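You operate a simulated robot arm through the tools that you are given. There is no shell and no other tool.

The job below is to be done with a simulated robot arm. You get a single attempt, and the scene is never put back.

JOB
Put pouch 95 on the OUT plate, then shut and lock its drawer.
Fine: the pouches lie in the upper drawer of the green cabinet; slide the lock bar up to free it, down to lock it. Where these are worked on the way, their far stop is far enough and under half their travel is too little: lock bar.

It is judged by the outcome, as a careful person would: the job done as asked, and still so three seconds after it is handed in. It fails if anything else is knocked over, pushed out of place, dropped, spilled or broken.

ROBOT AND FRAMES
A 7-joint arm with a three-finger gripper, fixed in place. Base frame: the origin is on the floor under the middle of its stand, x ahead of it, y to its left, z up. Readings come in mm, degrees, newtons and seconds.
It reaches about 1342 mm from its shoulder. Its first joint turns from -166.0 to 166.0 degrees. Payload 2.69 kg.
The TCP is the grasp point between the finger pads, 30 mm short of the fingertips. In the tool frame z runs along the fingers and y along their closing line. The gripper opens to 128 mm; its body begins 117 mm behind the TCP.
Orientation is that of the tool frame in the base frame, as a unit quaternion [x, y, z, w]. With the fingers straight down and closing along the base's y, the tool's x points along the base's -x, its y along +y and its z along -z.

CONTROLS
- The arm moves only by the tool play_rows. Its argument "targets" is a list of rows, each an object of numbers (a shift or turn left out is 0, a gripper value left out holds the last): "x", "y", "z": the shift along the tool's x, y, z in mm; "rx", "ry", "rz": the turn, a rotation vector about the tool's x, y, z in degrees; "gripper": the gripper command, from -1 (fully open) to 1 (shut), values between in proportion. In form: [{"x": .., "y": .., "z": .., "rx": .., "ry": .., "rz": .., "gripper": ..}, ...]. A call has 1 to 20 rows; each row is the pose to reach, as a shift and turn from the pose commanded when the call began, along the tool's axes at that moment. Each row takes 0.2 s and may step no farther than 50 mm and 8.6 degrees from the row before; otherwise, or with a gripper value out of range, the whole call is refused. Where a pose cannot be reached the arm comes as near as it can. A force on the tool above 50 N (or 10 N above the force at the start of the call, whichever is more), or a blocked arm, ends the call early, and 0.2 s more pass. The fingers move at their own pace (about 127 mm/s each) and stop on an object; they squeeze with about 29 N. The grip force told is the motor's: it shows also when the fingers shut on nothing. Time passes only in rows, and 0.2 s behind the last, so rows that repeat a pose let the fingers close. It gives the time, the measured TCP pose, the force on the tool (base axes), the opening and the grip force at its end, in the units of the frame above (readings bear some noise), with the torque about the TCP (base axes, N m) and any sound that the robot's microphone picked up, and new pictures: "views" is both (left out), scene, wrist or none.
- Cameras (640 x 400 px; columns grow to the right, rows downward): "scene" is fixed at [401.1, -502.2, 1091.7]; the picture's right is [0.97, -0.24, 0.00], its down [-0.09, -0.37, -0.93] and it looks along [0.22, 0.90, -0.38] (base axes); focal length 322 px, centre (320, 200). "wrist" rides on the gripper at [58, 54, -131] in the tool frame; the picture's right is [-0.68, 0.74, 0.00], its down [-0.62, -0.57, -0.55] and it looks along [-0.40, -0.37, 0.84] (tool axes); focal length 234 px, centre (320, 200). There is no depth. A picture from a camera that has moved, and an enlarged one, comes with that camera's place and axes in the base frame and with its lens.
- lift_body(by): moves the trunk up (or, below 0, down) by that many mm; the arm rides with it, the base frame stays. It gives what a move gives, with no picture.
- zoom(camera, box): a new picture of the part [left, top, right, bottom] of that camera's present view, enlarged. It takes no simulated time.
- close_job(): hands the job in; it is judged then, once.

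Nothing tells you positions but the pictures and the camera data. Unless the task says otherwise, let go and move clear before handing in.

The tools are called after ">>>" as a command line: name --argument value ..., lists and objects as JSON in quotes. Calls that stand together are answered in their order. play_rows: Moves the arm, as the interface text tells. Its arguments: {"type":"object","properties":{"targets":{"type":"array"},"views":{"type":"string","enum":["both","scene","wrist","none"]}},"required":["targets"]} The other tools are called the same way: lift_body (by) moves the trunk up or down; zoom (camera, box) takes an enlarged picture of a part of a camera's view; close_job () hands the job in.

At the start:

```text
time: 0.0
position: [681.5, 149.3, 1025.4]
orientation: [0.0, 1.0, 0.0, 0.0]
force: [0.7, -0.9, -0.3]
moment: [0.01, 0.05, -0.01]
grip_width: 128.1
gripper_force: 0.0
trunk travel left (down, up): [-150.0, 200.0]
```

scene: 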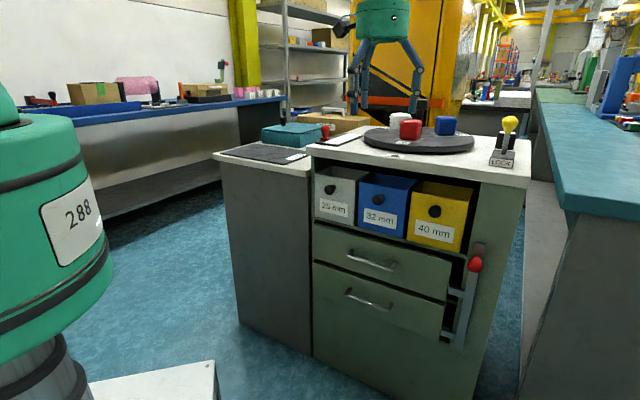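
wrist: 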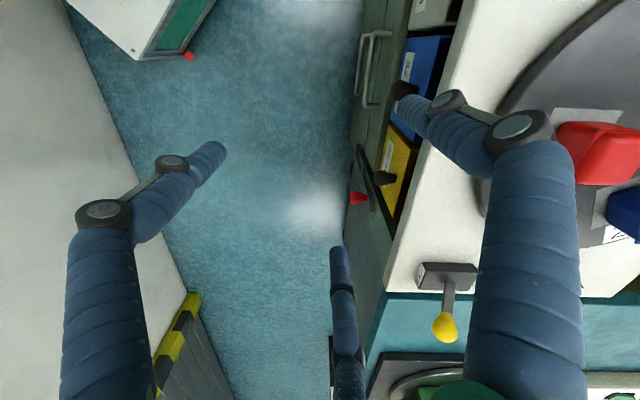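

I see a green cabinet with two drawers, a red-knobbed bar at its right side, coloured bins above, a turntable on top and a LOCK lever on top. I will zoom in to take a closer look before moving.

>>> zoom --camera "scene" --box '[300, 220, 520, 360]'

>>> zoom --camera "scene" --box '[210, 90, 540, 260]'

>>> zoom --camera "wrist" --box '[320, 0, 640, 350]'

>>> zoom --camera "wrist" --box '[40, 0, 240, 120]'

>>> zoom --camera "scene" --box '[60, 300, 300, 400]'

```text
2.86 times, centred on (410, 290) of scene
camera zoom: at [401.1, -502.2, 1091.7], right [0.97, -0.24, 0.0], down [-0.09, -0.37, -0.93], along [0.22, 0.9, -0.38], focal length 921 px, centre (63, -57)
```

zoom: 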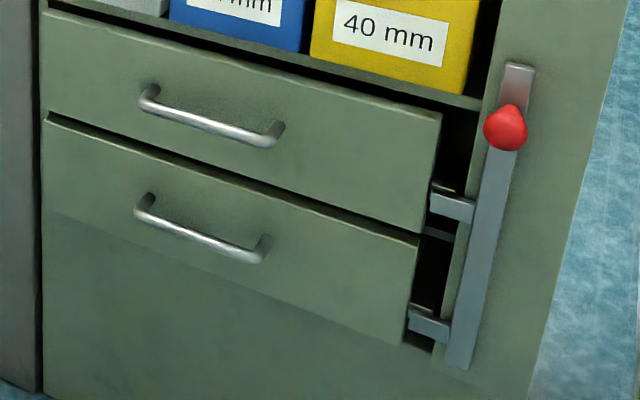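

```text
1.94 times, centred on (375, 175) of scene
camera zoom: at [401.1, -502.2, 1091.7], right [0.97, -0.24, 0.0], down [-0.09, -0.37, -0.93], along [0.22, 0.9, -0.38], focal length 625 px, centre (213, 248)
```

zoom: 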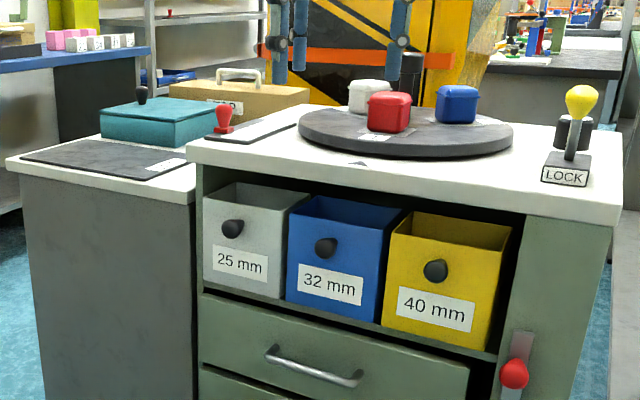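

```text
1.14 times, centred on (480, 175) of wrist
camera zoom: at [624.2, 203.0, 1155.5], right [0.68, 0.74, 0.0], down [0.62, -0.57, 0.55], along [0.4, -0.37, -0.84], focal length 268 px, centre (137, 229)
```

zoom: 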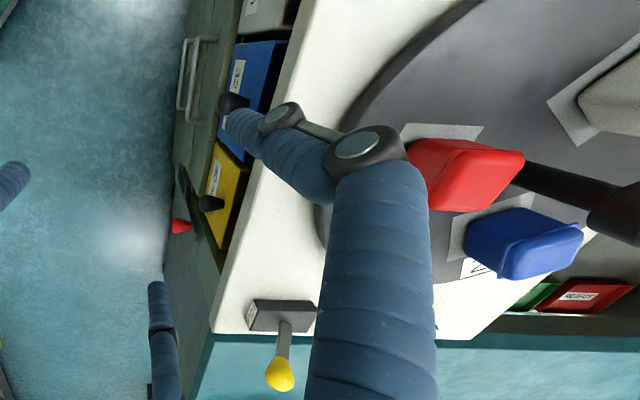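

```text
3.20 times, centred on (140, 60) of wrist
camera zoom: at [624.2, 203.0, 1155.5], right [0.68, 0.74, 0.0], down [0.62, -0.57, 0.55], along [0.4, -0.37, -0.84], focal length 749 px, centre (896, 648)
```

zoom: 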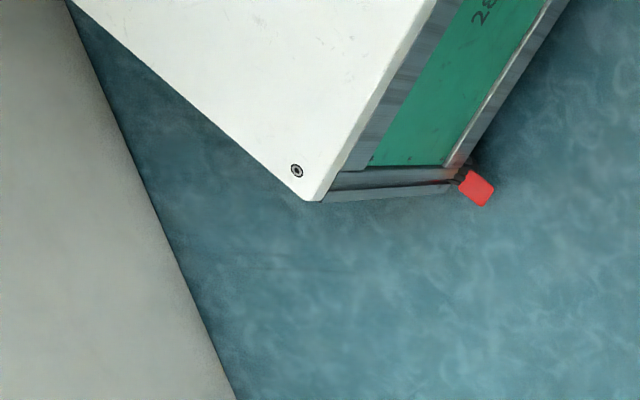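

```text
2.67 times, centred on (180, 350) of scene
camera zoom: at [401.1, -502.2, 1091.7], right [0.97, -0.24, 0.0], down [-0.09, -0.37, -0.93], along [0.22, 0.9, -0.38], focal length 859 px, centre (693, -200)
```

zoom: 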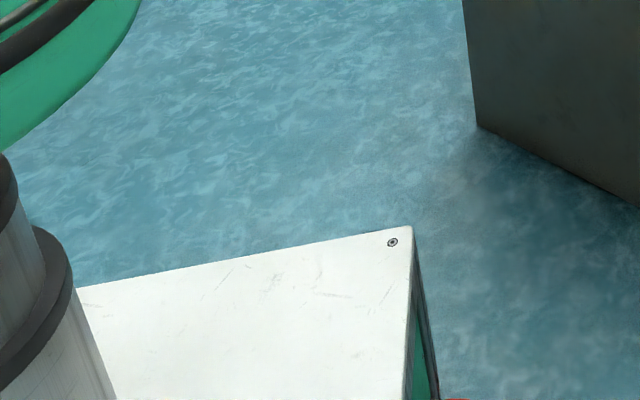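

The cabinet shows a lock bar with hooks that overlap the drawer edges; two dark plates with labels are on the left. I zoom further to read the labels and find the OUT plate.

>>> zoom --camera "scene" --box '[210, 115, 350, 200]'

>>> zoom --camera "scene" --box '[340, 100, 530, 180]'

>>> zoom --camera "scene" --box '[430, 230, 500, 360]'

>>> zoom --camera "scene" --box '[270, 135, 320, 170]'

```text
4.57 times, centred on (280, 158) of scene
camera zoom: at [401.1, -502.2, 1091.7], right [0.97, -0.24, 0.0], down [-0.09, -0.37, -0.93], along [0.22, 0.9, -0.38], focal length 1473 px, centre (503, 394)
```

zoom: 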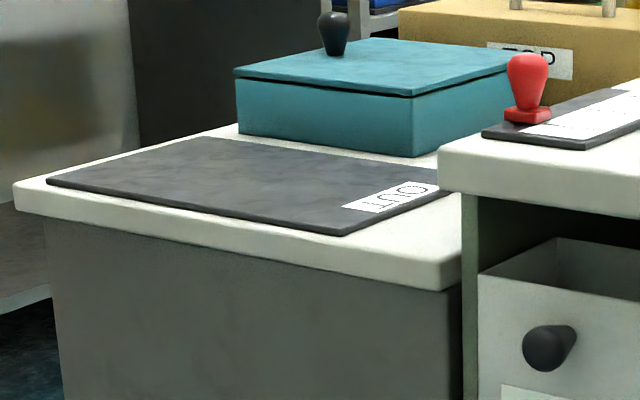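

```text
3.37 times, centred on (435, 140) of scene
camera zoom: at [401.1, -502.2, 1091.7], right [0.97, -0.24, 0.0], down [-0.09, -0.37, -0.93], along [0.22, 0.9, -0.38], focal length 1085 px, centre (-67, 402)
```

zoom: 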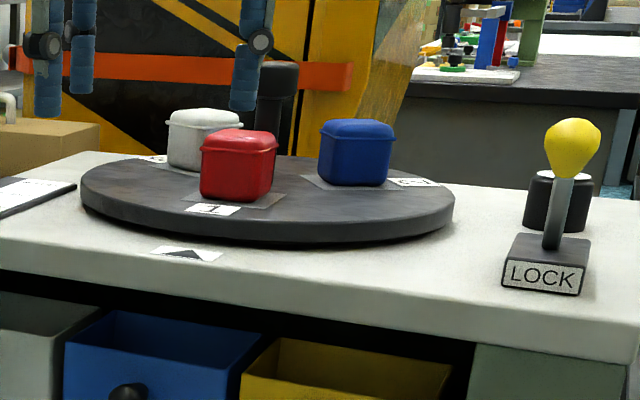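

```text
3.08 times, centred on (465, 295) of scene
camera zoom: at [401.1, -502.2, 1091.7], right [0.97, -0.24, 0.0], down [-0.09, -0.37, -0.93], along [0.22, 0.9, -0.38], focal length 991 px, centre (-126, -92)
```

zoom: 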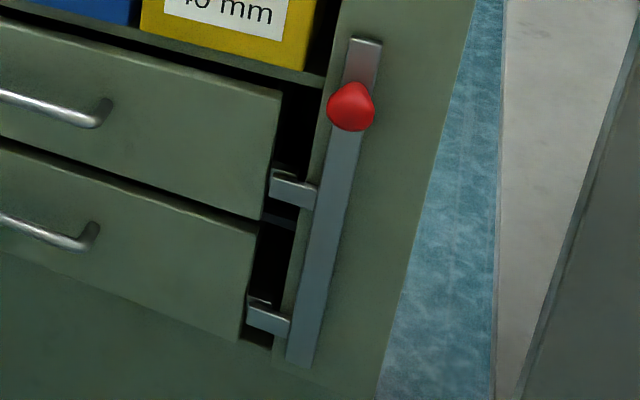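

```text
11.43 times, centred on (295, 152) of scene
camera zoom: at [401.1, -502.2, 1091.7], right [0.97, -0.24, 0.0], down [-0.09, -0.37, -0.93], along [0.22, 0.9, -0.38], focal length 3682 px, centre (606, 743)
```

zoom: 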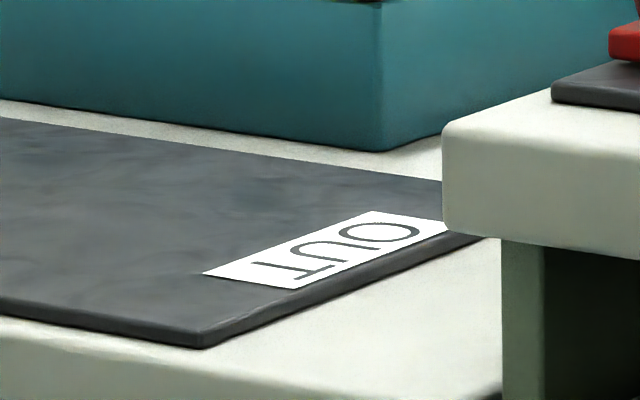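

From both cameras I place the red lock-bar knob near (925, 54, 649), the cabinet's top front-right corner near (993, 34, 876), and the front face turned about 45° toward the robot; the OUT plate is the dark mat on the lower left cabinet. Next I zoom on the handles and shut the gripper in free air to learn its finger shape.

>>> play_rows --targets '[{"gripper": 1}, {"gripper": 1}, {"gripper": 1}, {"gripper": 1}]' --views "both"

>>> zoom --camera "scene" --box '[305, 215, 455, 320]'

>>> zoom --camera "wrist" --box '[330, 0, 430, 230]'

```text
time: 1.0
position: [681.4, 149.2, 1024.5]
orientation: [0.0, 1.0, 0.0, -0.001]
force: [0.2, -0.5, 0.4]
moment: [-0.01, 0.01, 0.01]
grip_width: 2.1
gripper_force: 28.8
trunk travel left (down, up): [-150.0, 200.0]
camera wrist: at [624.2, 203.0, 1155.5], right [0.68, 0.74, 0.0], down [0.62, -0.57, 0.55], along [0.4, -0.37, -0.84], focal length 234 px, centre (320, 200)
```

scene: 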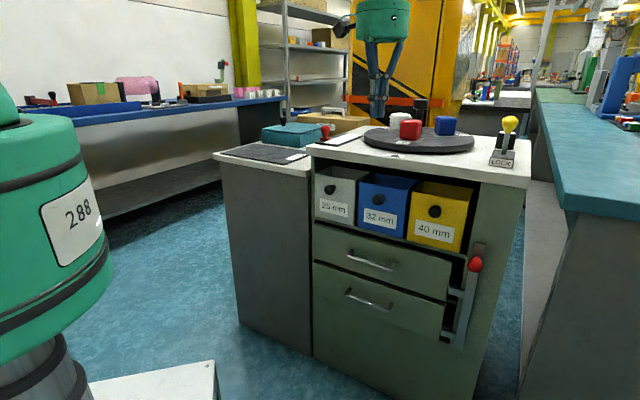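
wrist: 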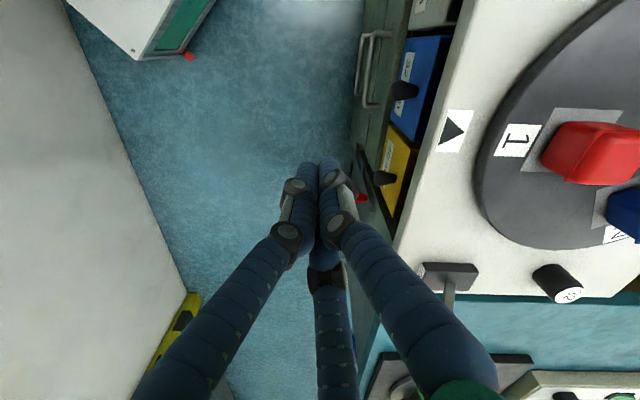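

```text
3.81 times, centred on (380, 268) of scene
camera zoom: at [401.1, -502.2, 1091.7], right [0.97, -0.24, 0.0], down [-0.09, -0.37, -0.93], along [0.22, 0.9, -0.38], focal length 1227 px, centre (91, -57)
```

zoom: 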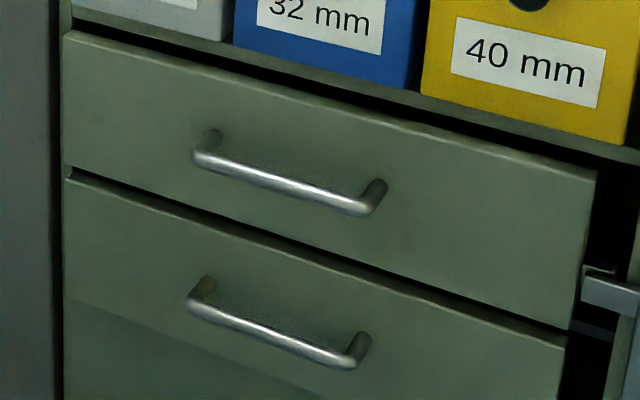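

```text
1.74 times, centred on (380, 115) of wrist
camera zoom: at [624.2, 203.0, 1155.5], right [0.68, 0.74, 0.0], down [0.62, -0.57, 0.55], along [0.4, -0.37, -0.84], focal length 407 px, centre (216, 348)
```

zoom: 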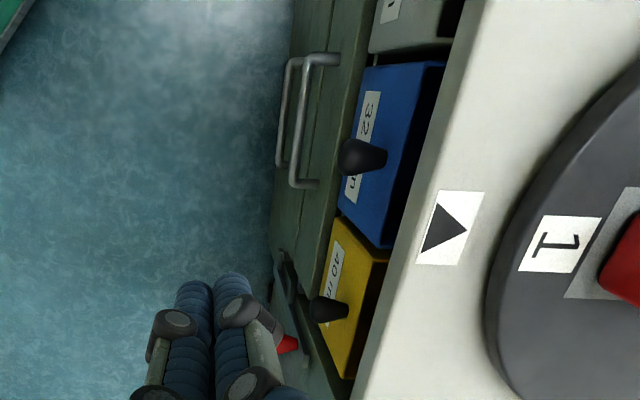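

The fingers are three, closing to the centre; the upper drawer's handle is near (732, 249, 560) and the knob near (925, 54, 649). I now turn the gripper to point horizontally at the cabinet front and stop about 120 mm in front of the red knob.

>>> play_rows --targets '[{"x": -11.4, "y": -12.9, "z": 26.9, "rx": -6.06, "ry": -2.51, "rz": 2.51, "gripper": -0.3}, {"x": -22.7, "y": -25.7, "z": 53.7, "rx": -12.13, "ry": -5.03, "rz": 5.03}, {"x": -34.1, "y": -38.6, "z": 80.6, "rx": -18.19, "ry": -7.54, "rz": 7.54}, {"x": -45.4, "y": -51.4, "z": 107.4, "rx": -24.26, "ry": -10.06, "rz": 10.06}, {"x": -56.8, "y": -64.3, "z": 134.3, "rx": -30.32, "ry": -12.57, "rz": 12.57}, {"x": -68.1, "y": -77.1, "z": 161.1, "rx": -36.39, "ry": -15.09, "rz": 15.09}, {"x": -79.5, "y": -90, "z": 188, "rx": -42.45, "ry": -17.6, "rz": 17.6}, {"x": -90.9, "y": -102.9, "z": 214.9, "rx": -48.51, "ry": -20.11, "rz": 20.11}, {"x": -102.2, "y": -115.7, "z": 241.7, "rx": -54.58, "ry": -22.63, "rz": 22.63}, {"x": -113.6, "y": -128.6, "z": 268.6, "rx": -60.64, "ry": -25.14, "rz": 25.14}, {"x": -124.9, "y": -141.4, "z": 295.4, "rx": -66.71, "ry": -27.66, "rz": 27.66}, {"x": -136.3, "y": -154.3, "z": 322.3, "rx": -72.77, "ry": -30.17, "rz": 30.17}, {"x": -147.6, "y": -167.1, "z": 349.1, "rx": -78.84, "ry": -32.69, "rz": 32.69}, {"x": -159, "y": -180, "z": 376, "rx": -84.9, "ry": -35.2, "rz": 35.2}]' --views "both"

```text
time: 4.0
position: [843.6, -30.8, 648.6]
orientation: [0.27, 0.653, 0.654, 0.272]
force: [0.9, 0.0, 1.0]
moment: [-0.13, 0.06, 0.06]
grip_width: 83.2
gripper_force: 0.1
trunk travel left (down, up): [-150.0, 200.0]
camera wrist: at [709.3, -82.4, 701.3], right [0.48, -0.48, 0.74], down [0.05, -0.82, -0.57], along [0.88, 0.31, -0.37], focal length 234 px, centre (320, 200)
```

scene: 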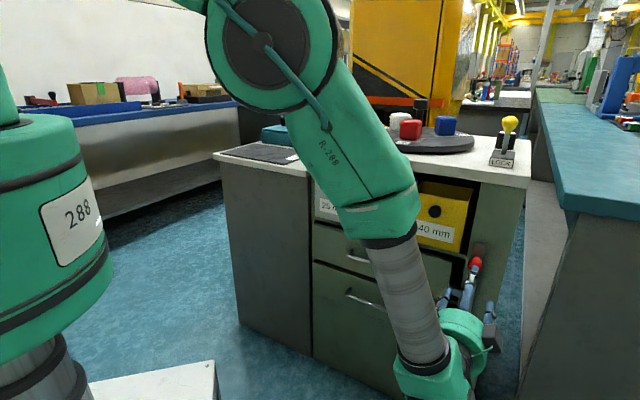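
wrist: 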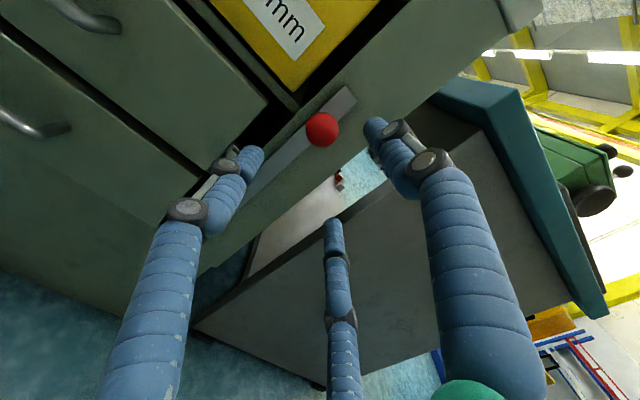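

The red knob sits centred ahead of the gripper, which agrees with my estimate (925, 54, 651). I move forward 100 mm so the fingers surround it, then close.

>>> play_rows --targets '[{"x": 1, "y": 1, "z": 30}, {"x": 2, "y": 2, "z": 60}, {"x": 2.5, "y": 2, "z": 85}, {"x": 2.5, "y": 2, "z": 100}]' --views "both"

```text
time: 5.0
position: [909.7, 41.4, 652.5]
orientation: [0.271, 0.653, 0.653, 0.27]
force: [0.3, 0.1, 0.9]
moment: [0.0, 0.01, -0.02]
grip_width: 83.3
gripper_force: 0.1
trunk travel left (down, up): [-150.0, 200.0]
camera wrist: at [777.3, -9.8, 704.7], right [0.48, -0.48, 0.74], down [0.05, -0.82, -0.57], along [0.88, 0.31, -0.37], focal length 234 px, centre (320, 200)
```

scene: 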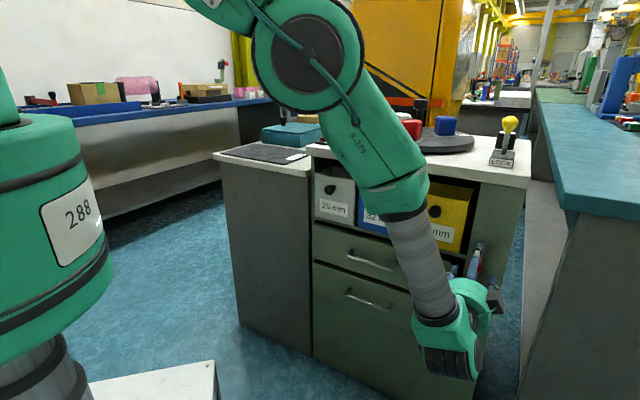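
wrist: 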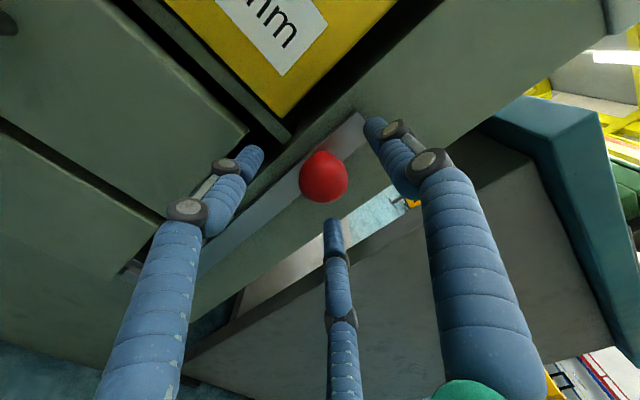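

The knob sits right between the three fingers with clearance to the panel. I close on it now.

>>> play_rows --targets '[{"x": -1.5, "z": 4, "gripper": 0.0}, {"x": -1.5, "z": 4, "gripper": 0.7}, {"x": -1.5, "z": 4, "gripper": 0.7}, {"x": -1.5, "z": 4, "gripper": 0.7}]' --views "both"

```text
time: 6.0
position: [912.7, 44.7, 654.1]
orientation: [0.269, 0.653, 0.654, 0.271]
force: [-14.0, 16.1, 22.8]
moment: [-0.04, -0.51, 0.57]
grip_width: 32.4
gripper_force: 45.2
trunk travel left (down, up): [-150.0, 200.0]
camera wrist: at [780.2, -6.9, 707.0], right [0.48, -0.48, 0.74], down [0.05, -0.82, -0.57], along [0.88, 0.31, -0.37], focal length 234 px, centre (320, 200)
```

scene: 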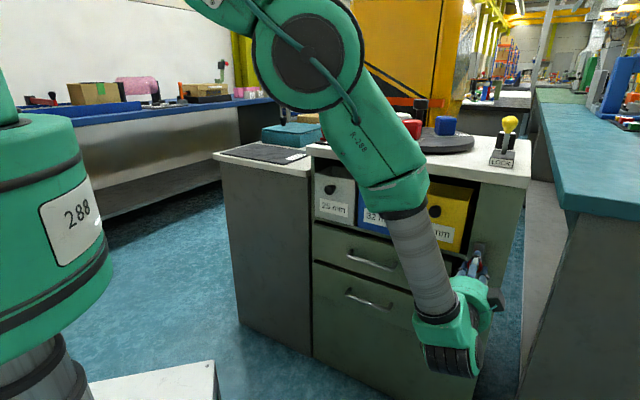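
wrist: 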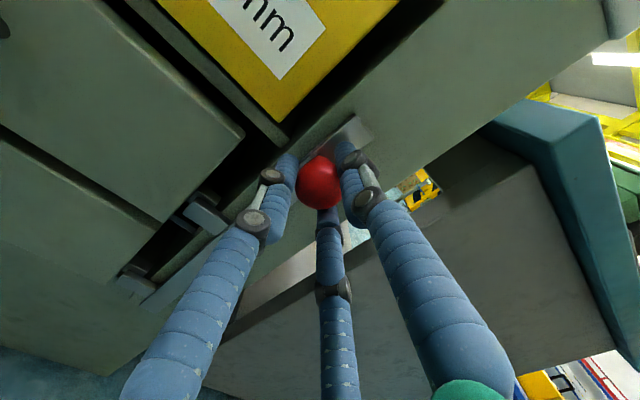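

The knob is gripped (32 mm) and the tool feels a slight sideways/up pull, so it is a bit off centre. I ease left a little and start sliding the bar up in small steps.

>>> play_rows --targets '[{"x": 1.5, "y": 3}, {"x": 2, "y": 7}, {"x": 2, "y": 11}, {"x": 2, "y": 15}, {"x": 2, "y": 20}]' --views "both"

```text
time: 7.2
position: [912.7, 45.6, 670.1]
orientation: [0.271, 0.654, 0.653, 0.27]
force: [17.5, 5.0, -3.6]
moment: [-0.31, 0.25, -0.12]
grip_width: 32.5
gripper_force: 45.1
trunk travel left (down, up): [-150.0, 200.0]
camera wrist: at [779.8, -6.5, 723.3], right [0.48, -0.48, 0.74], down [0.05, -0.82, -0.57], along [0.88, 0.3, -0.37], focal length 234 px, centre (320, 200)
```

scene: 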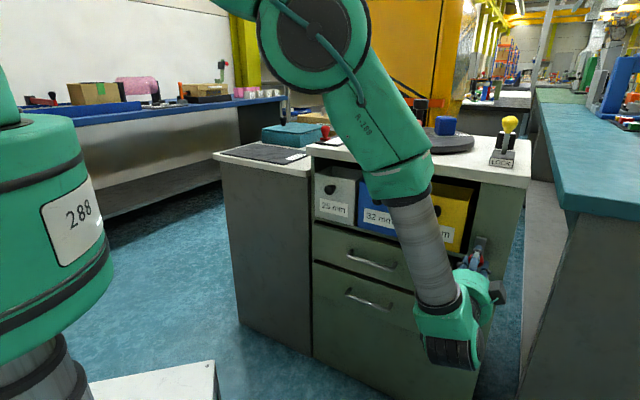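
wrist: 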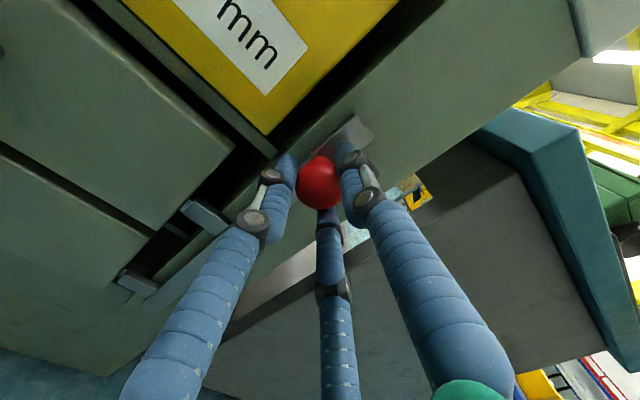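

The bar is sliding up with the knob (about 16–18 mm so far, small resistance). I continue up until it meets its stop.

>>> play_rows --targets '[{"y": 5}, {"y": 10}, {"y": 15}, {"y": 20}, {"y": 25}, {"y": 30}]' --views "both"

```text
time: 8.5
position: [912.9, 46.0, 691.2]
orientation: [0.275, 0.655, 0.65, 0.27]
force: [27.9, 5.6, -23.9]
moment: [-0.01, 0.06, -0.18]
grip_width: 32.5
gripper_force: 45.1
trunk travel left (down, up): [-150.0, 200.0]
stopped in row 6: the force on the tool passed its limit at 54 N (the readings are from after the stop); the commanded pose is now the measured one
camera wrist: at [779.8, -6.0, 746.0], right [0.48, -0.48, 0.73], down [0.04, -0.83, -0.56], along [0.87, 0.3, -0.38], focal length 234 px, centre (320, 200)
```

scene: 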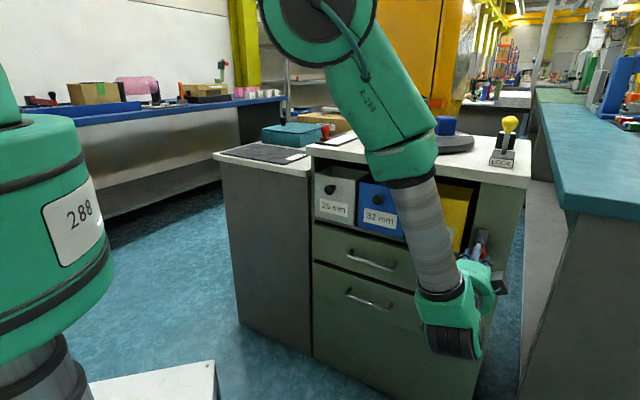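
wrist: 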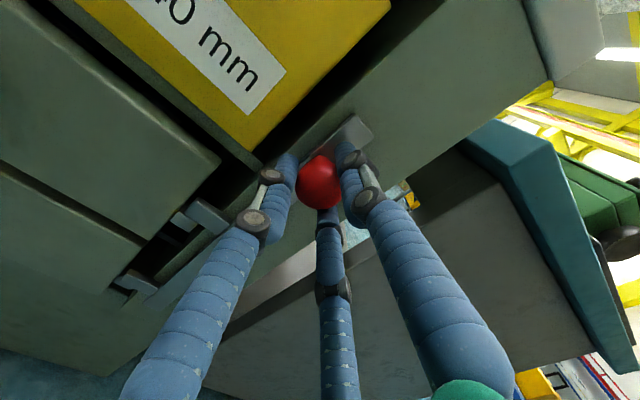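

The bar hit its upper stop after roughly 38–40 mm travel and the hooks now stand clear of the drawer catches. I open the fingers and back off to check that the bar stays up.

>>> play_rows --targets '[{"gripper": -0.3}, {"gripper": -0.3}, {"gripper": -0.3}, {"z": -30}, {"z": -70}, {"z": -110}]' --views "both"

```text
time: 9.9
position: [834.3, -31.4, 694.8]
orientation: [0.272, 0.655, 0.651, 0.271]
force: [-0.3, -0.1, -0.3]
moment: [-0.01, -0.01, 0.0]
grip_width: 83.0
gripper_force: 0.0
trunk travel left (down, up): [-150.0, 200.0]
camera wrist: at [700.8, -83.2, 749.3], right [0.48, -0.48, 0.73], down [0.04, -0.82, -0.56], along [0.88, 0.3, -0.38], focal length 234 px, centre (320, 200)
```

scene: 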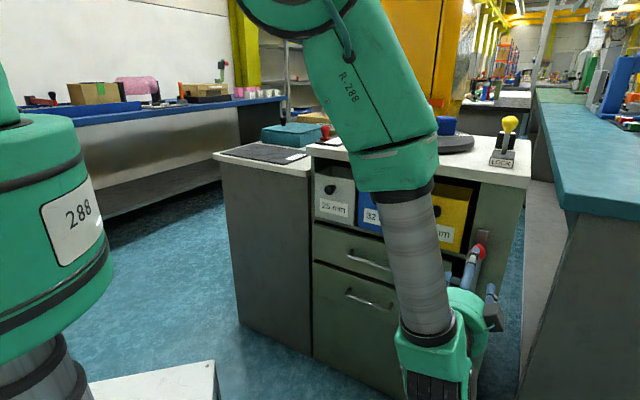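
wrist: 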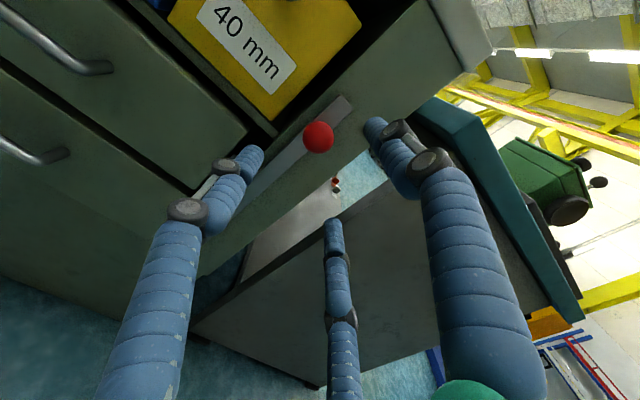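

The knob stays up (now about z 688). I move left and down to a spot about 110 mm in front of the upper drawer's handle, around (654, 171, 560).

>>> play_rows --targets '[{"x": 33.7, "y": -16.9, "z": 2}, {"x": 67.5, "y": -33.7, "z": 4}, {"x": 101, "y": -50.6, "z": 6}, {"x": 135, "y": -67.5, "z": 8}, {"x": 169, "y": -84.4, "z": 10}, {"x": 202, "y": -101, "z": 12}, {"x": 236, "y": -118, "z": 14}, {"x": 270, "y": -135, "z": 15.6}]' --views "both"

```text
time: 11.7
position: [652.7, 169.4, 560.9]
orientation: [0.273, 0.654, 0.652, 0.27]
force: [0.7, -0.8, -0.2]
moment: [-0.04, 0.04, 0.05]
grip_width: 83.0
gripper_force: 0.1
trunk travel left (down, up): [-150.0, 200.0]
camera wrist: at [519.8, 118.4, 614.7], right [0.48, -0.48, 0.73], down [0.04, -0.82, -0.56], along [0.88, 0.3, -0.38], focal length 234 px, centre (320, 200)
```

scene: 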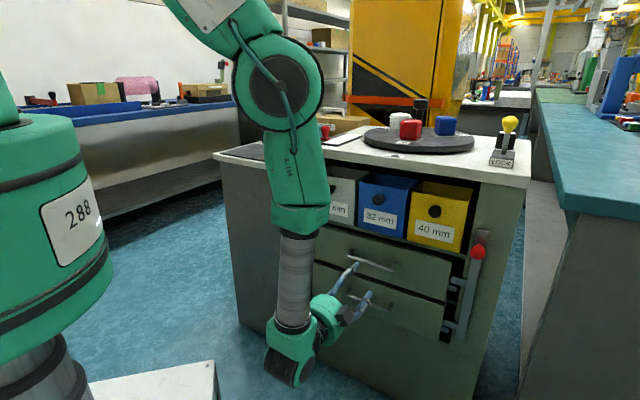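
wrist: 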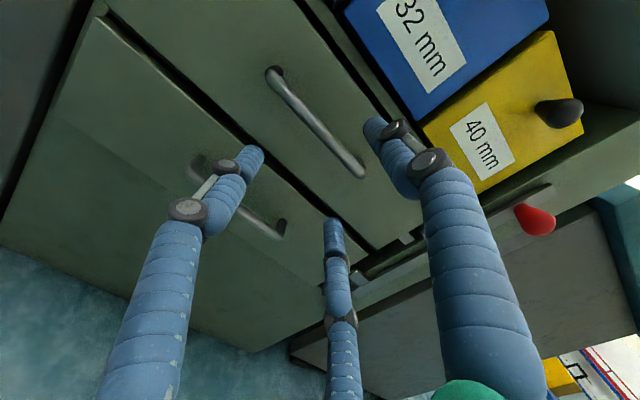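

The upper handle's bar is straight ahead, centre near (732, 248, 563). I advance about 100 mm so the bar lies between the upper finger and the lower pair.

>>> play_rows --targets '[{"y": -1, "z": 30}, {"y": -2, "z": 60}, {"y": -2, "z": 85}, {"y": -2, "z": 100}]' --views "both"

```text
time: 12.7
position: [724.2, 240.9, 558.6]
orientation: [0.272, 0.655, 0.652, 0.269]
force: [0.3, -0.5, 0.4]
moment: [0.01, -0.02, 0.01]
grip_width: 83.2
gripper_force: 0.1
trunk travel left (down, up): [-150.0, 200.0]
camera wrist: at [590.9, 189.6, 611.9], right [0.48, -0.48, 0.73], down [0.04, -0.82, -0.56], along [0.88, 0.3, -0.38], focal length 234 px, centre (320, 200)
```

scene: 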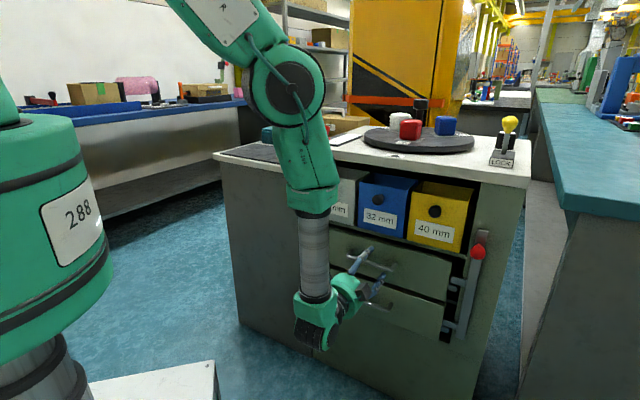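
wrist: 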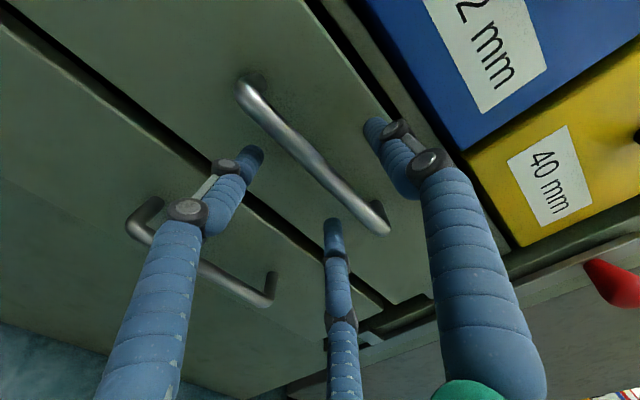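

The bar runs between the upper finger and the lower pair as wanted. I close on the handle.

>>> play_rows --targets '[{"gripper": 0.3}, {"gripper": 1}, {"gripper": 1}, {"gripper": 1}]' --views "both"

```text
time: 13.7
position: [725.7, 240.7, 559.7]
orientation: [0.273, 0.653, 0.653, 0.27]
force: [-3.6, 4.0, 21.6]
moment: [0.09, -0.22, 0.3]
grip_width: 22.1
gripper_force: 44.6
trunk travel left (down, up): [-150.0, 200.0]
camera wrist: at [591.4, 189.7, 613.5], right [0.48, -0.48, 0.74], down [0.04, -0.82, -0.57], along [0.88, 0.3, -0.37], focal length 234 px, centre (320, 200)
```

scene: 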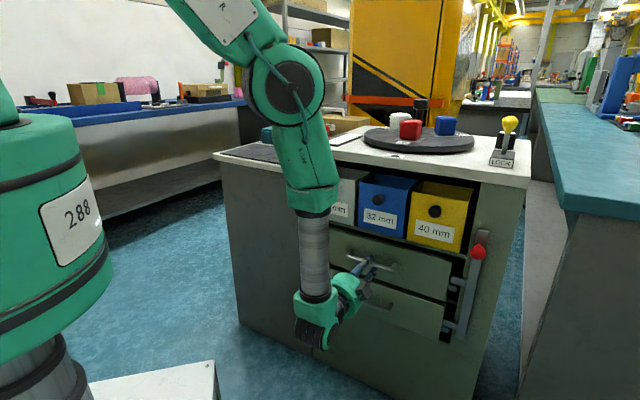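
wrist: 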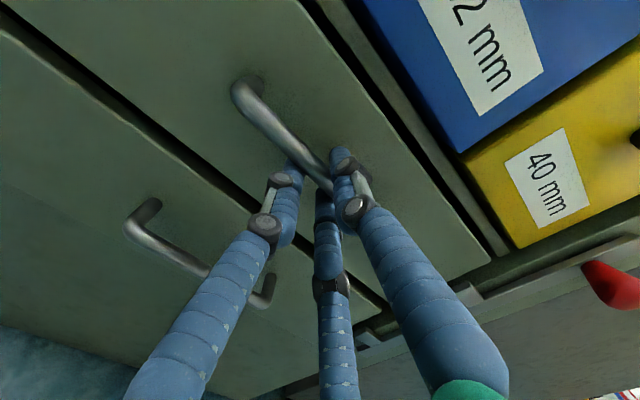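

The handle is gripped (22 mm), with a slight upward pull, so I raise 2 mm while drawing the drawer outward along its axis.

>>> play_rows --targets '[{"y": 2.5, "z": -4}, {"y": 3, "z": -12}, {"y": 3, "z": -24}, {"y": 3, "z": -38}, {"y": 3, "z": -54}, {"y": 3, "z": -70}]' --views "both"

```text
time: 15.1
position: [673.8, 190.2, 560.5]
orientation: [0.275, 0.655, 0.65, 0.27]
force: [12.2, -12.3, -28.4]
moment: [-0.41, 0.0, -0.87]
grip_width: 21.9
gripper_force: 45.8
trunk travel left (down, up): [-150.0, 200.0]
camera wrist: at [540.8, 139.5, 614.6], right [0.48, -0.48, 0.73], down [0.04, -0.83, -0.56], along [0.88, 0.3, -0.38], focal length 234 px, centre (320, 200)
```

scene: 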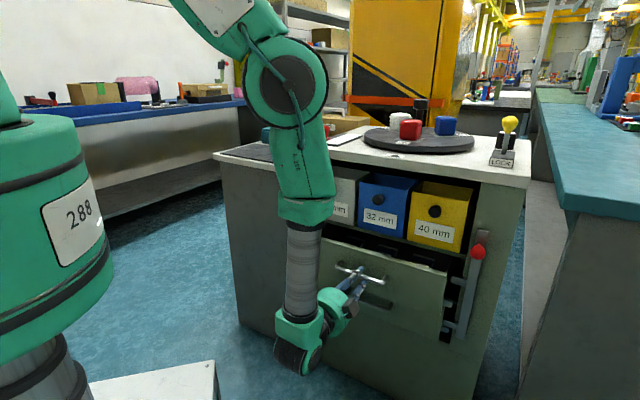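
wrist: 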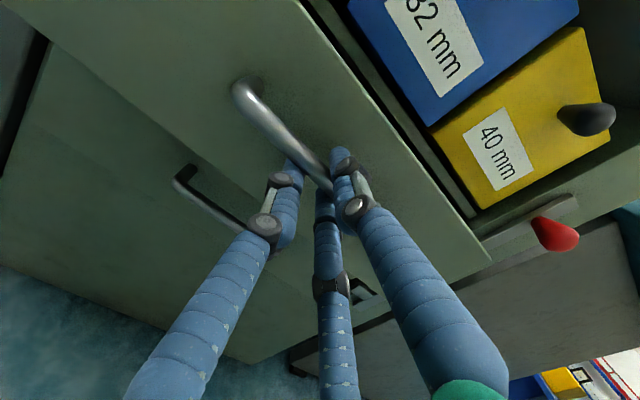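

The drawer slides out well (about 70 mm so far). I correct a little right and down and keep pulling it out.

>>> play_rows --targets '[{"x": -1, "y": -1, "z": -10}, {"x": -2, "y": -2, "z": -24}, {"x": -2, "y": -2, "z": -40}, {"x": -2, "y": -2, "z": -57}, {"x": -2, "y": -2, "z": -74}, {"x": -2, "y": -2, "z": -91}, {"x": -2, "y": -2, "z": -108}, {"x": -2, "y": -2, "z": -120}, {"x": -2, "y": -2, "z": -130}]' --views "both"

```text
time: 17.1
position: [581.2, 98.9, 560.6]
orientation: [0.274, 0.654, 0.652, 0.269]
force: [-23.1, 22.8, 14.0]
moment: [-0.06, -0.3, 0.16]
grip_width: 22.0
gripper_force: 44.9
trunk travel left (down, up): [-150.0, 200.0]
camera wrist: at [449.5, 47.4, 614.2], right [0.48, -0.48, 0.73], down [0.04, -0.82, -0.56], along [0.88, 0.3, -0.38], focal length 234 px, centre (320, 200)
```

scene: 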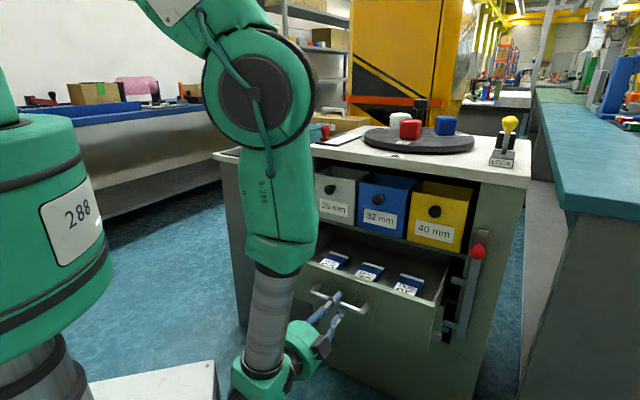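
wrist: 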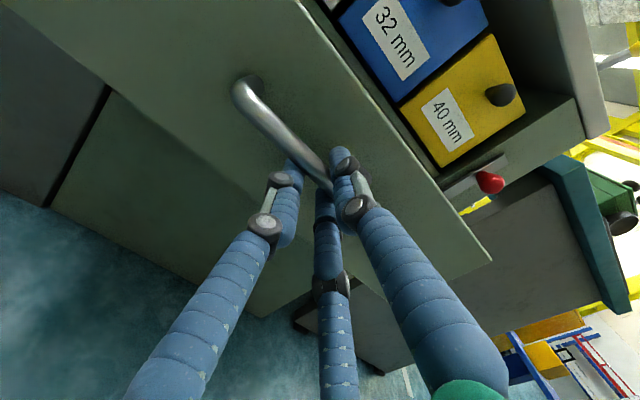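

The drawer is out about 200 mm and three blue pouches with labels are visible inside. I zoom in to read their numbers.

>>> zoom --camera "scene" --box '[295, 220, 475, 340]'

>>> zoom --camera "scene" --box '[310, 240, 430, 300]'

```text
3.33 times, centred on (385, 280) of scene
camera zoom: at [401.1, -502.2, 1091.7], right [0.97, -0.24, 0.0], down [-0.09, -0.37, -0.93], along [0.22, 0.9, -0.38], focal length 1074 px, centre (103, -67)
```

zoom: 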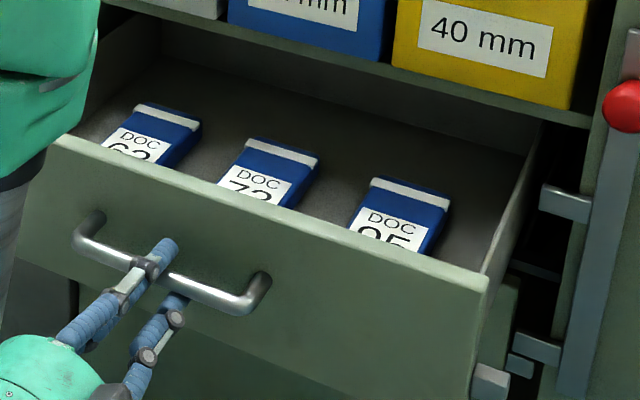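

```text
5.33 times, centred on (370, 270) of scene
camera zoom: at [401.1, -502.2, 1091.7], right [0.97, -0.24, 0.0], down [-0.09, -0.37, -0.93], along [0.22, 0.9, -0.38], focal length 1718 px, centre (53, -173)
```

zoom: 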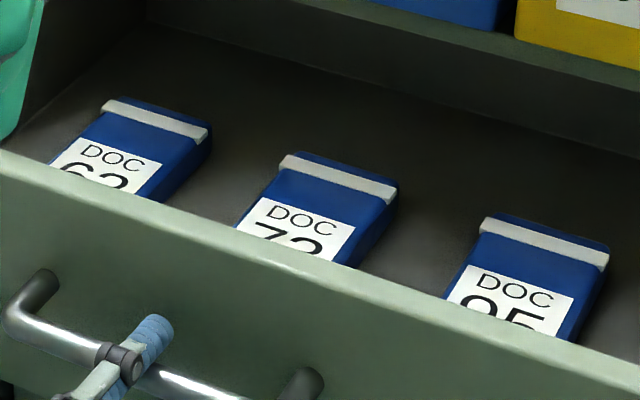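

Three pouches lie fairly deep (their far ends are still near the cabinet front plane), reading about 62, 73 and 95. I relieve the side force slightly and pull the drawer further out so that they can be reached from above.

>>> play_rows --targets '[{"x": 1, "y": 0.5, "z": -10}, {"x": 1.3, "y": 0.5, "z": -24}, {"x": 1.3, "y": 0.5, "z": -40}, {"x": 1.3, "y": 0.5, "z": -57}, {"x": 1.3, "y": 0.5, "z": -74}, {"x": 1.3, "y": 0.5, "z": -90}, {"x": 1.3, "y": 0.5, "z": -100}]' --views "both"

```text
time: 18.6
position: [523.5, 35.7, 561.4]
orientation: [0.27, 0.656, 0.651, 0.271]
force: [14.2, 12.0, -13.3]
moment: [-0.22, 0.39, 0.43]
grip_width: 22.6
gripper_force: 44.8
trunk travel left (down, up): [-150.0, 200.0]
stopped in row 7: the force on the tool passed its limit at 124 N (the readings are from after the stop); the commanded pose is now the measured one
camera wrist: at [390.4, -16.3, 614.0], right [0.48, -0.47, 0.74], down [0.05, -0.83, -0.56], along [0.88, 0.3, -0.38], focal length 234 px, centre (320, 200)
```

scene: 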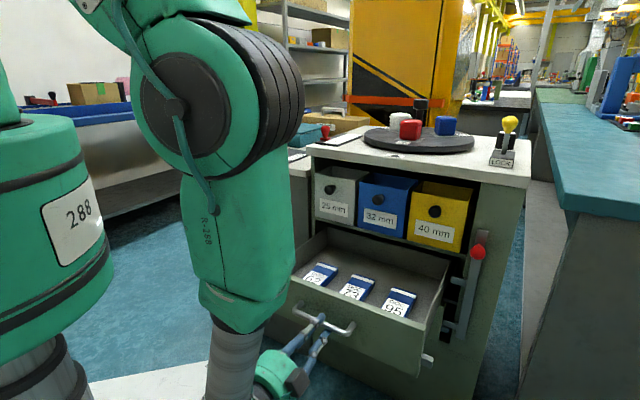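
wrist: 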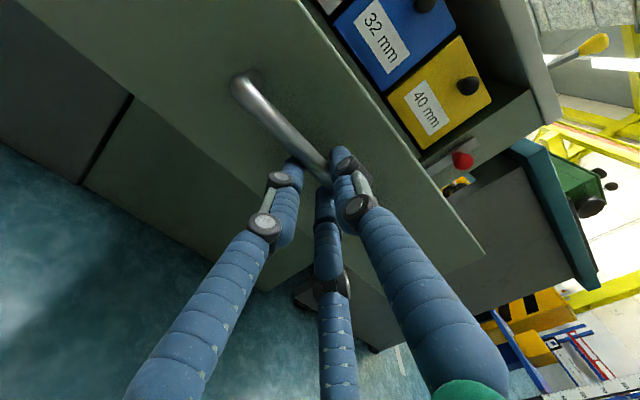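

The drawer reached its outward stop at about 287 mm travel, and the pouches are now well in the open. I zoom in on the labels and open the gripper to back off from the handle.

>>> zoom --camera "scene" --box '[285, 225, 465, 345]'

>>> play_rows --targets '[{"gripper": -0.3}, {"gripper": -0.3}, {"gripper": -0.3}, {"z": -20}, {"z": -45}, {"z": -70}]' --views "both"

```text
3.33 times, centred on (375, 285) of scene
camera zoom: at [401.1, -502.2, 1091.7], right [0.97, -0.24, 0.0], down [-0.09, -0.37, -0.93], along [0.22, 0.9, -0.38], focal length 1074 px, centre (137, -83)
```

zoom: 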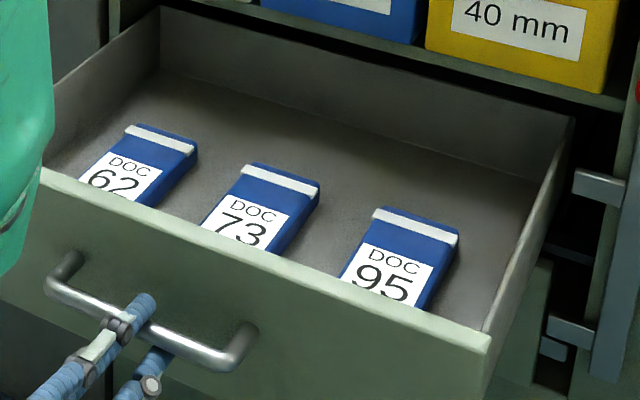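

```text
time: 19.9
position: [475.0, -15.7, 559.2]
orientation: [0.27, 0.655, 0.651, 0.271]
force: [0.9, 0.5, 0.7]
moment: [0.03, 0.03, -0.01]
grip_width: 83.1
gripper_force: 0.0
trunk travel left (down, up): [-150.0, 200.0]
camera wrist: at [341.3, -67.5, 614.0], right [0.48, -0.47, 0.74], down [0.05, -0.83, -0.56], along [0.88, 0.3, -0.37], focal length 234 px, centre (320, 200)
```

scene: 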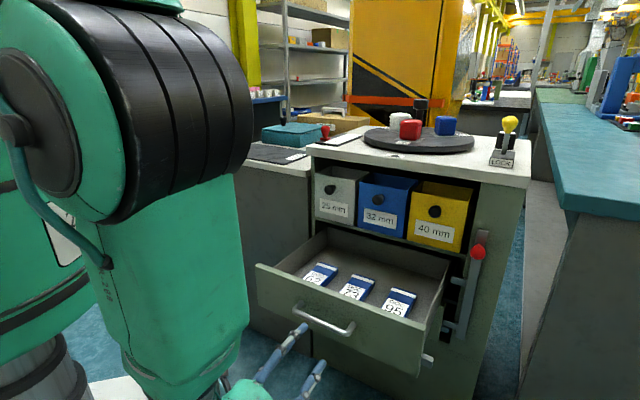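
wrist: 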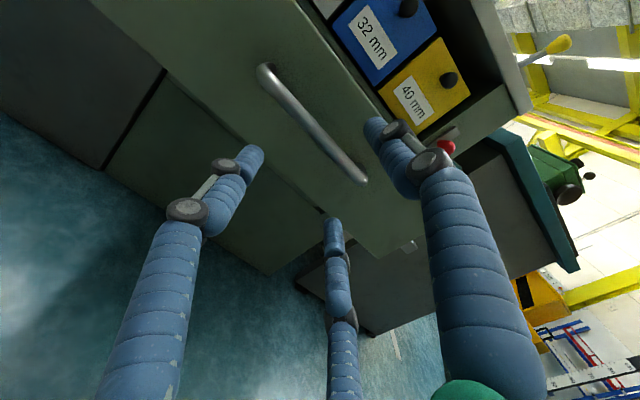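

Pouch 95 is clearly the rightmost one. I now rise straight up and turn the fingers downward, to look into the drawer from above.

>>> play_rows --targets '[{"y": 40}, {"y": 80}, {"y": 120}, {"y": 128, "z": 11, "rx": 4.62, "ry": 4.62, "rz": -4.62}, {"y": 136, "z": 22, "rx": 9.24, "ry": 9.24, "rz": -9.24}, {"y": 144, "z": 33, "rx": 13.86, "ry": 13.86, "rz": -13.86}, {"y": 152, "z": 44, "rx": 18.48, "ry": 18.48, "rz": -18.48}, {"y": 160, "z": 54, "rx": 23.1, "ry": 23.1, "rz": -23.1}, {"y": 168, "z": 65, "rx": 27.7, "ry": 27.7, "rz": -27.7}, {"y": 176, "z": 76, "rx": 32.3, "ry": 32.3, "rz": -32.3}, {"y": 184, "z": 87, "rx": 36.95, "ry": 36.95, "rz": -36.95}, {"y": 192, "z": 98, "rx": 41.6, "ry": 41.6, "rz": -41.6}, {"y": 200, "z": 109, "rx": 46.2, "ry": 46.2, "rz": -46.2}, {"y": 208, "z": 120, "rx": 50.8, "ry": 50.8, "rz": -50.8}, {"y": 216, "z": 130, "rx": 55.4, "ry": 55.4, "rz": -55.4}, {"y": 224, "z": 141, "rx": 60.05, "ry": 60.05, "rz": -60.05}, {"y": 232, "z": 152, "rx": 64.7, "ry": 64.7, "rz": -64.7}, {"y": 241, "z": 163, "rx": 69.3, "ry": 69.3, "rz": -69.3}]' --views "both"

```text
time: 23.8
position: [588.7, 101.1, 802.4]
orientation: [-0.383, 0.924, -0.002, -0.002]
force: [-0.4, 0.2, 0.7]
moment: [0.04, 0.02, 0.01]
grip_width: 83.4
gripper_force: 0.0
trunk travel left (down, up): [-150.0, 200.0]
camera wrist: at [509.9, 99.0, 932.2], right [-0.04, 1.0, -0.01], down [0.84, 0.04, 0.55], along [0.55, 0.02, -0.84], focal length 234 px, centre (320, 200)
```

scene: 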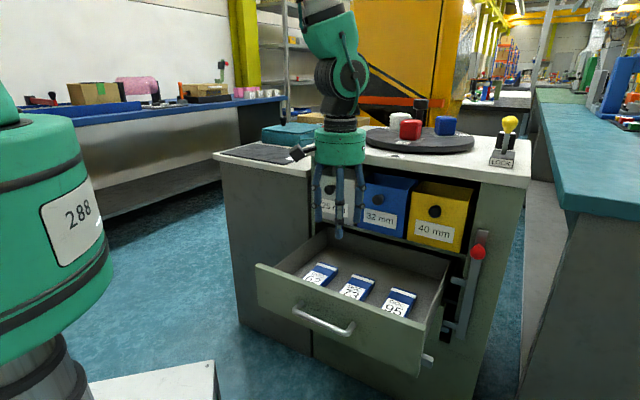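
wrist: 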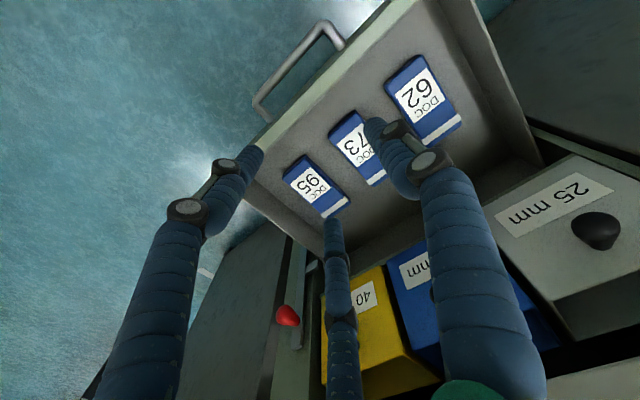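

From above I see the three pouches, 95 being the nearest to the right drawer wall. I zoom in to measure it.

>>> zoom --camera "wrist" --box '[230, 100, 430, 240]'

>>> zoom --camera "scene" --box '[285, 225, 465, 345]'

>>> zoom --camera "scene" --box '[360, 270, 440, 330]'

```text
2.86 times, centred on (330, 170) of wrist
camera zoom: at [509.9, 99.0, 932.2], right [-0.04, 1.0, -0.01], down [0.84, 0.04, 0.55], along [0.55, 0.02, -0.84], focal length 669 px, centre (291, 286)
```

zoom: 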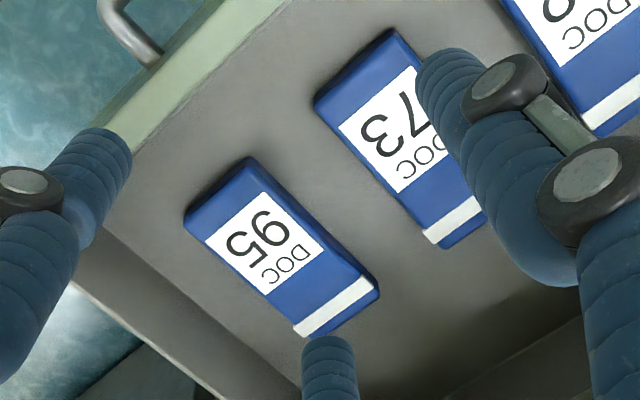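

```text
3.33 times, centred on (375, 285) of scene
camera zoom: at [401.1, -502.2, 1091.7], right [0.97, -0.24, 0.0], down [-0.09, -0.37, -0.93], along [0.22, 0.9, -0.38], focal length 1074 px, centre (137, -83)
```

zoom: 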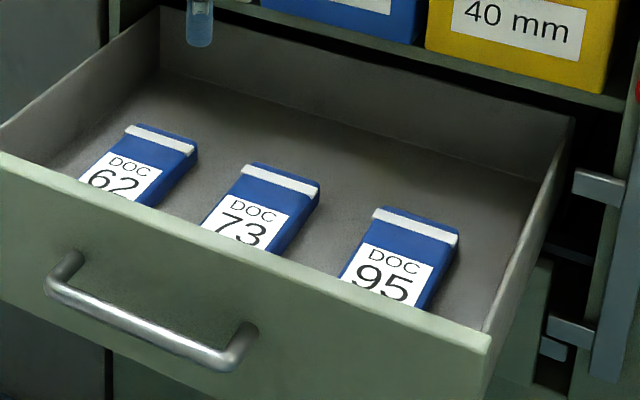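

```text
6.67 times, centred on (400, 300) of scene
camera zoom: at [401.1, -502.2, 1091.7], right [0.97, -0.24, 0.0], down [-0.09, -0.37, -0.93], along [0.22, 0.9, -0.38], focal length 2148 px, centre (-213, -467)
```

zoom: 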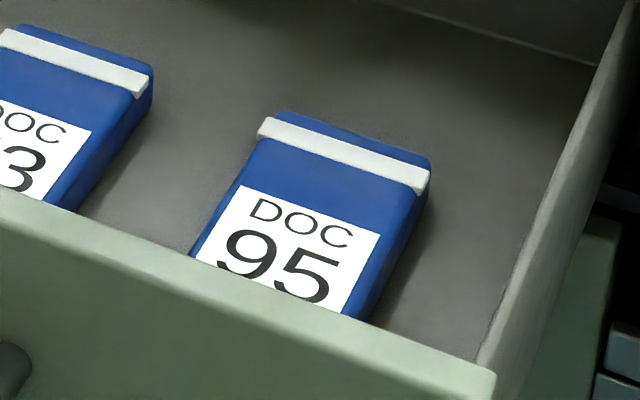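

I zoom in more tightly on pouch 95 to get its corners right.

>>> zoom --camera "wrist" --box '[275, 140, 365, 225]'

```text
4.71 times, centred on (320, 182) of wrist
camera zoom: at [509.9, 99.0, 932.2], right [-0.04, 1.0, -0.01], down [0.84, 0.04, 0.55], along [0.55, 0.02, -0.84], focal length 1102 px, centre (320, 282)
```

zoom: 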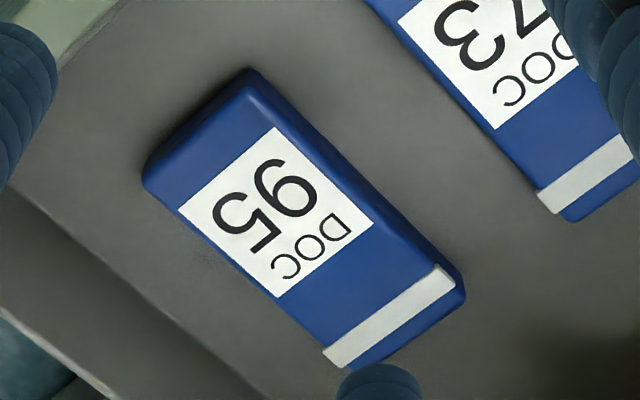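

Pouch 95 measures about 70 × 135 mm, lies square to the drawer, with its centre near (754, 101) and top near z 526. I open fully and move over it at a safe height.

>>> play_rows --targets '[{"x": -20, "y": -23, "z": 8, "gripper": -1}, {"x": -43, "y": -50, "z": 22}, {"x": -66, "y": -77, "z": 38}, {"x": -90, "y": -104, "z": 55}, {"x": -106, "y": -123, "z": 70}, {"x": -116.7, "y": -134.7, "z": 82}]' --views "both"

```text
time: 25.1
position: [767.7, 87.9, 719.7]
orientation: [-0.383, 0.924, -0.003, -0.001]
force: [0.1, 0.3, 1.4]
moment: [0.02, 0.02, 0.0]
grip_width: 127.8
gripper_force: 0.1
trunk travel left (down, up): [-150.0, 200.0]
camera wrist: at [689.5, 85.4, 851.1], right [-0.04, 1.0, -0.01], down [0.84, 0.04, 0.55], along [0.55, 0.02, -0.84], focal length 234 px, centre (320, 200)
```

scene: 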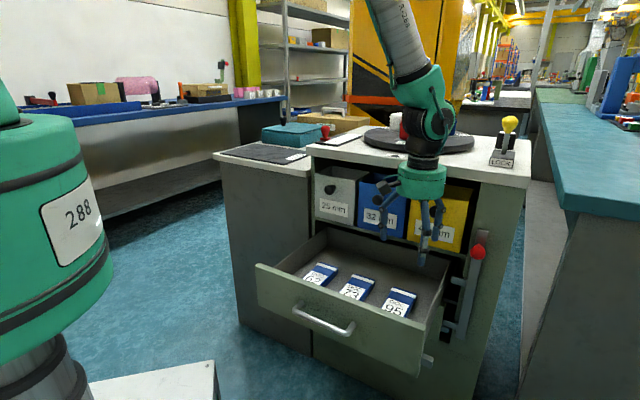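
wrist: 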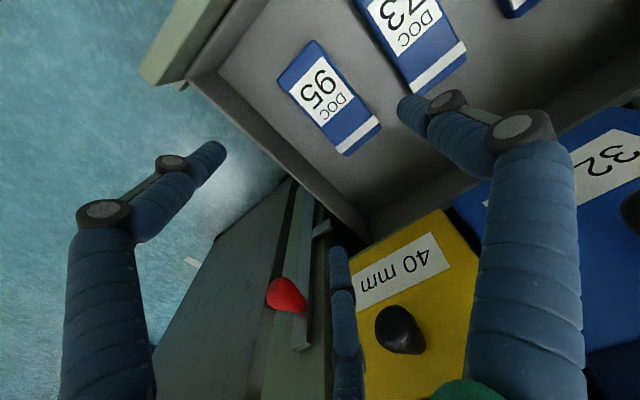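

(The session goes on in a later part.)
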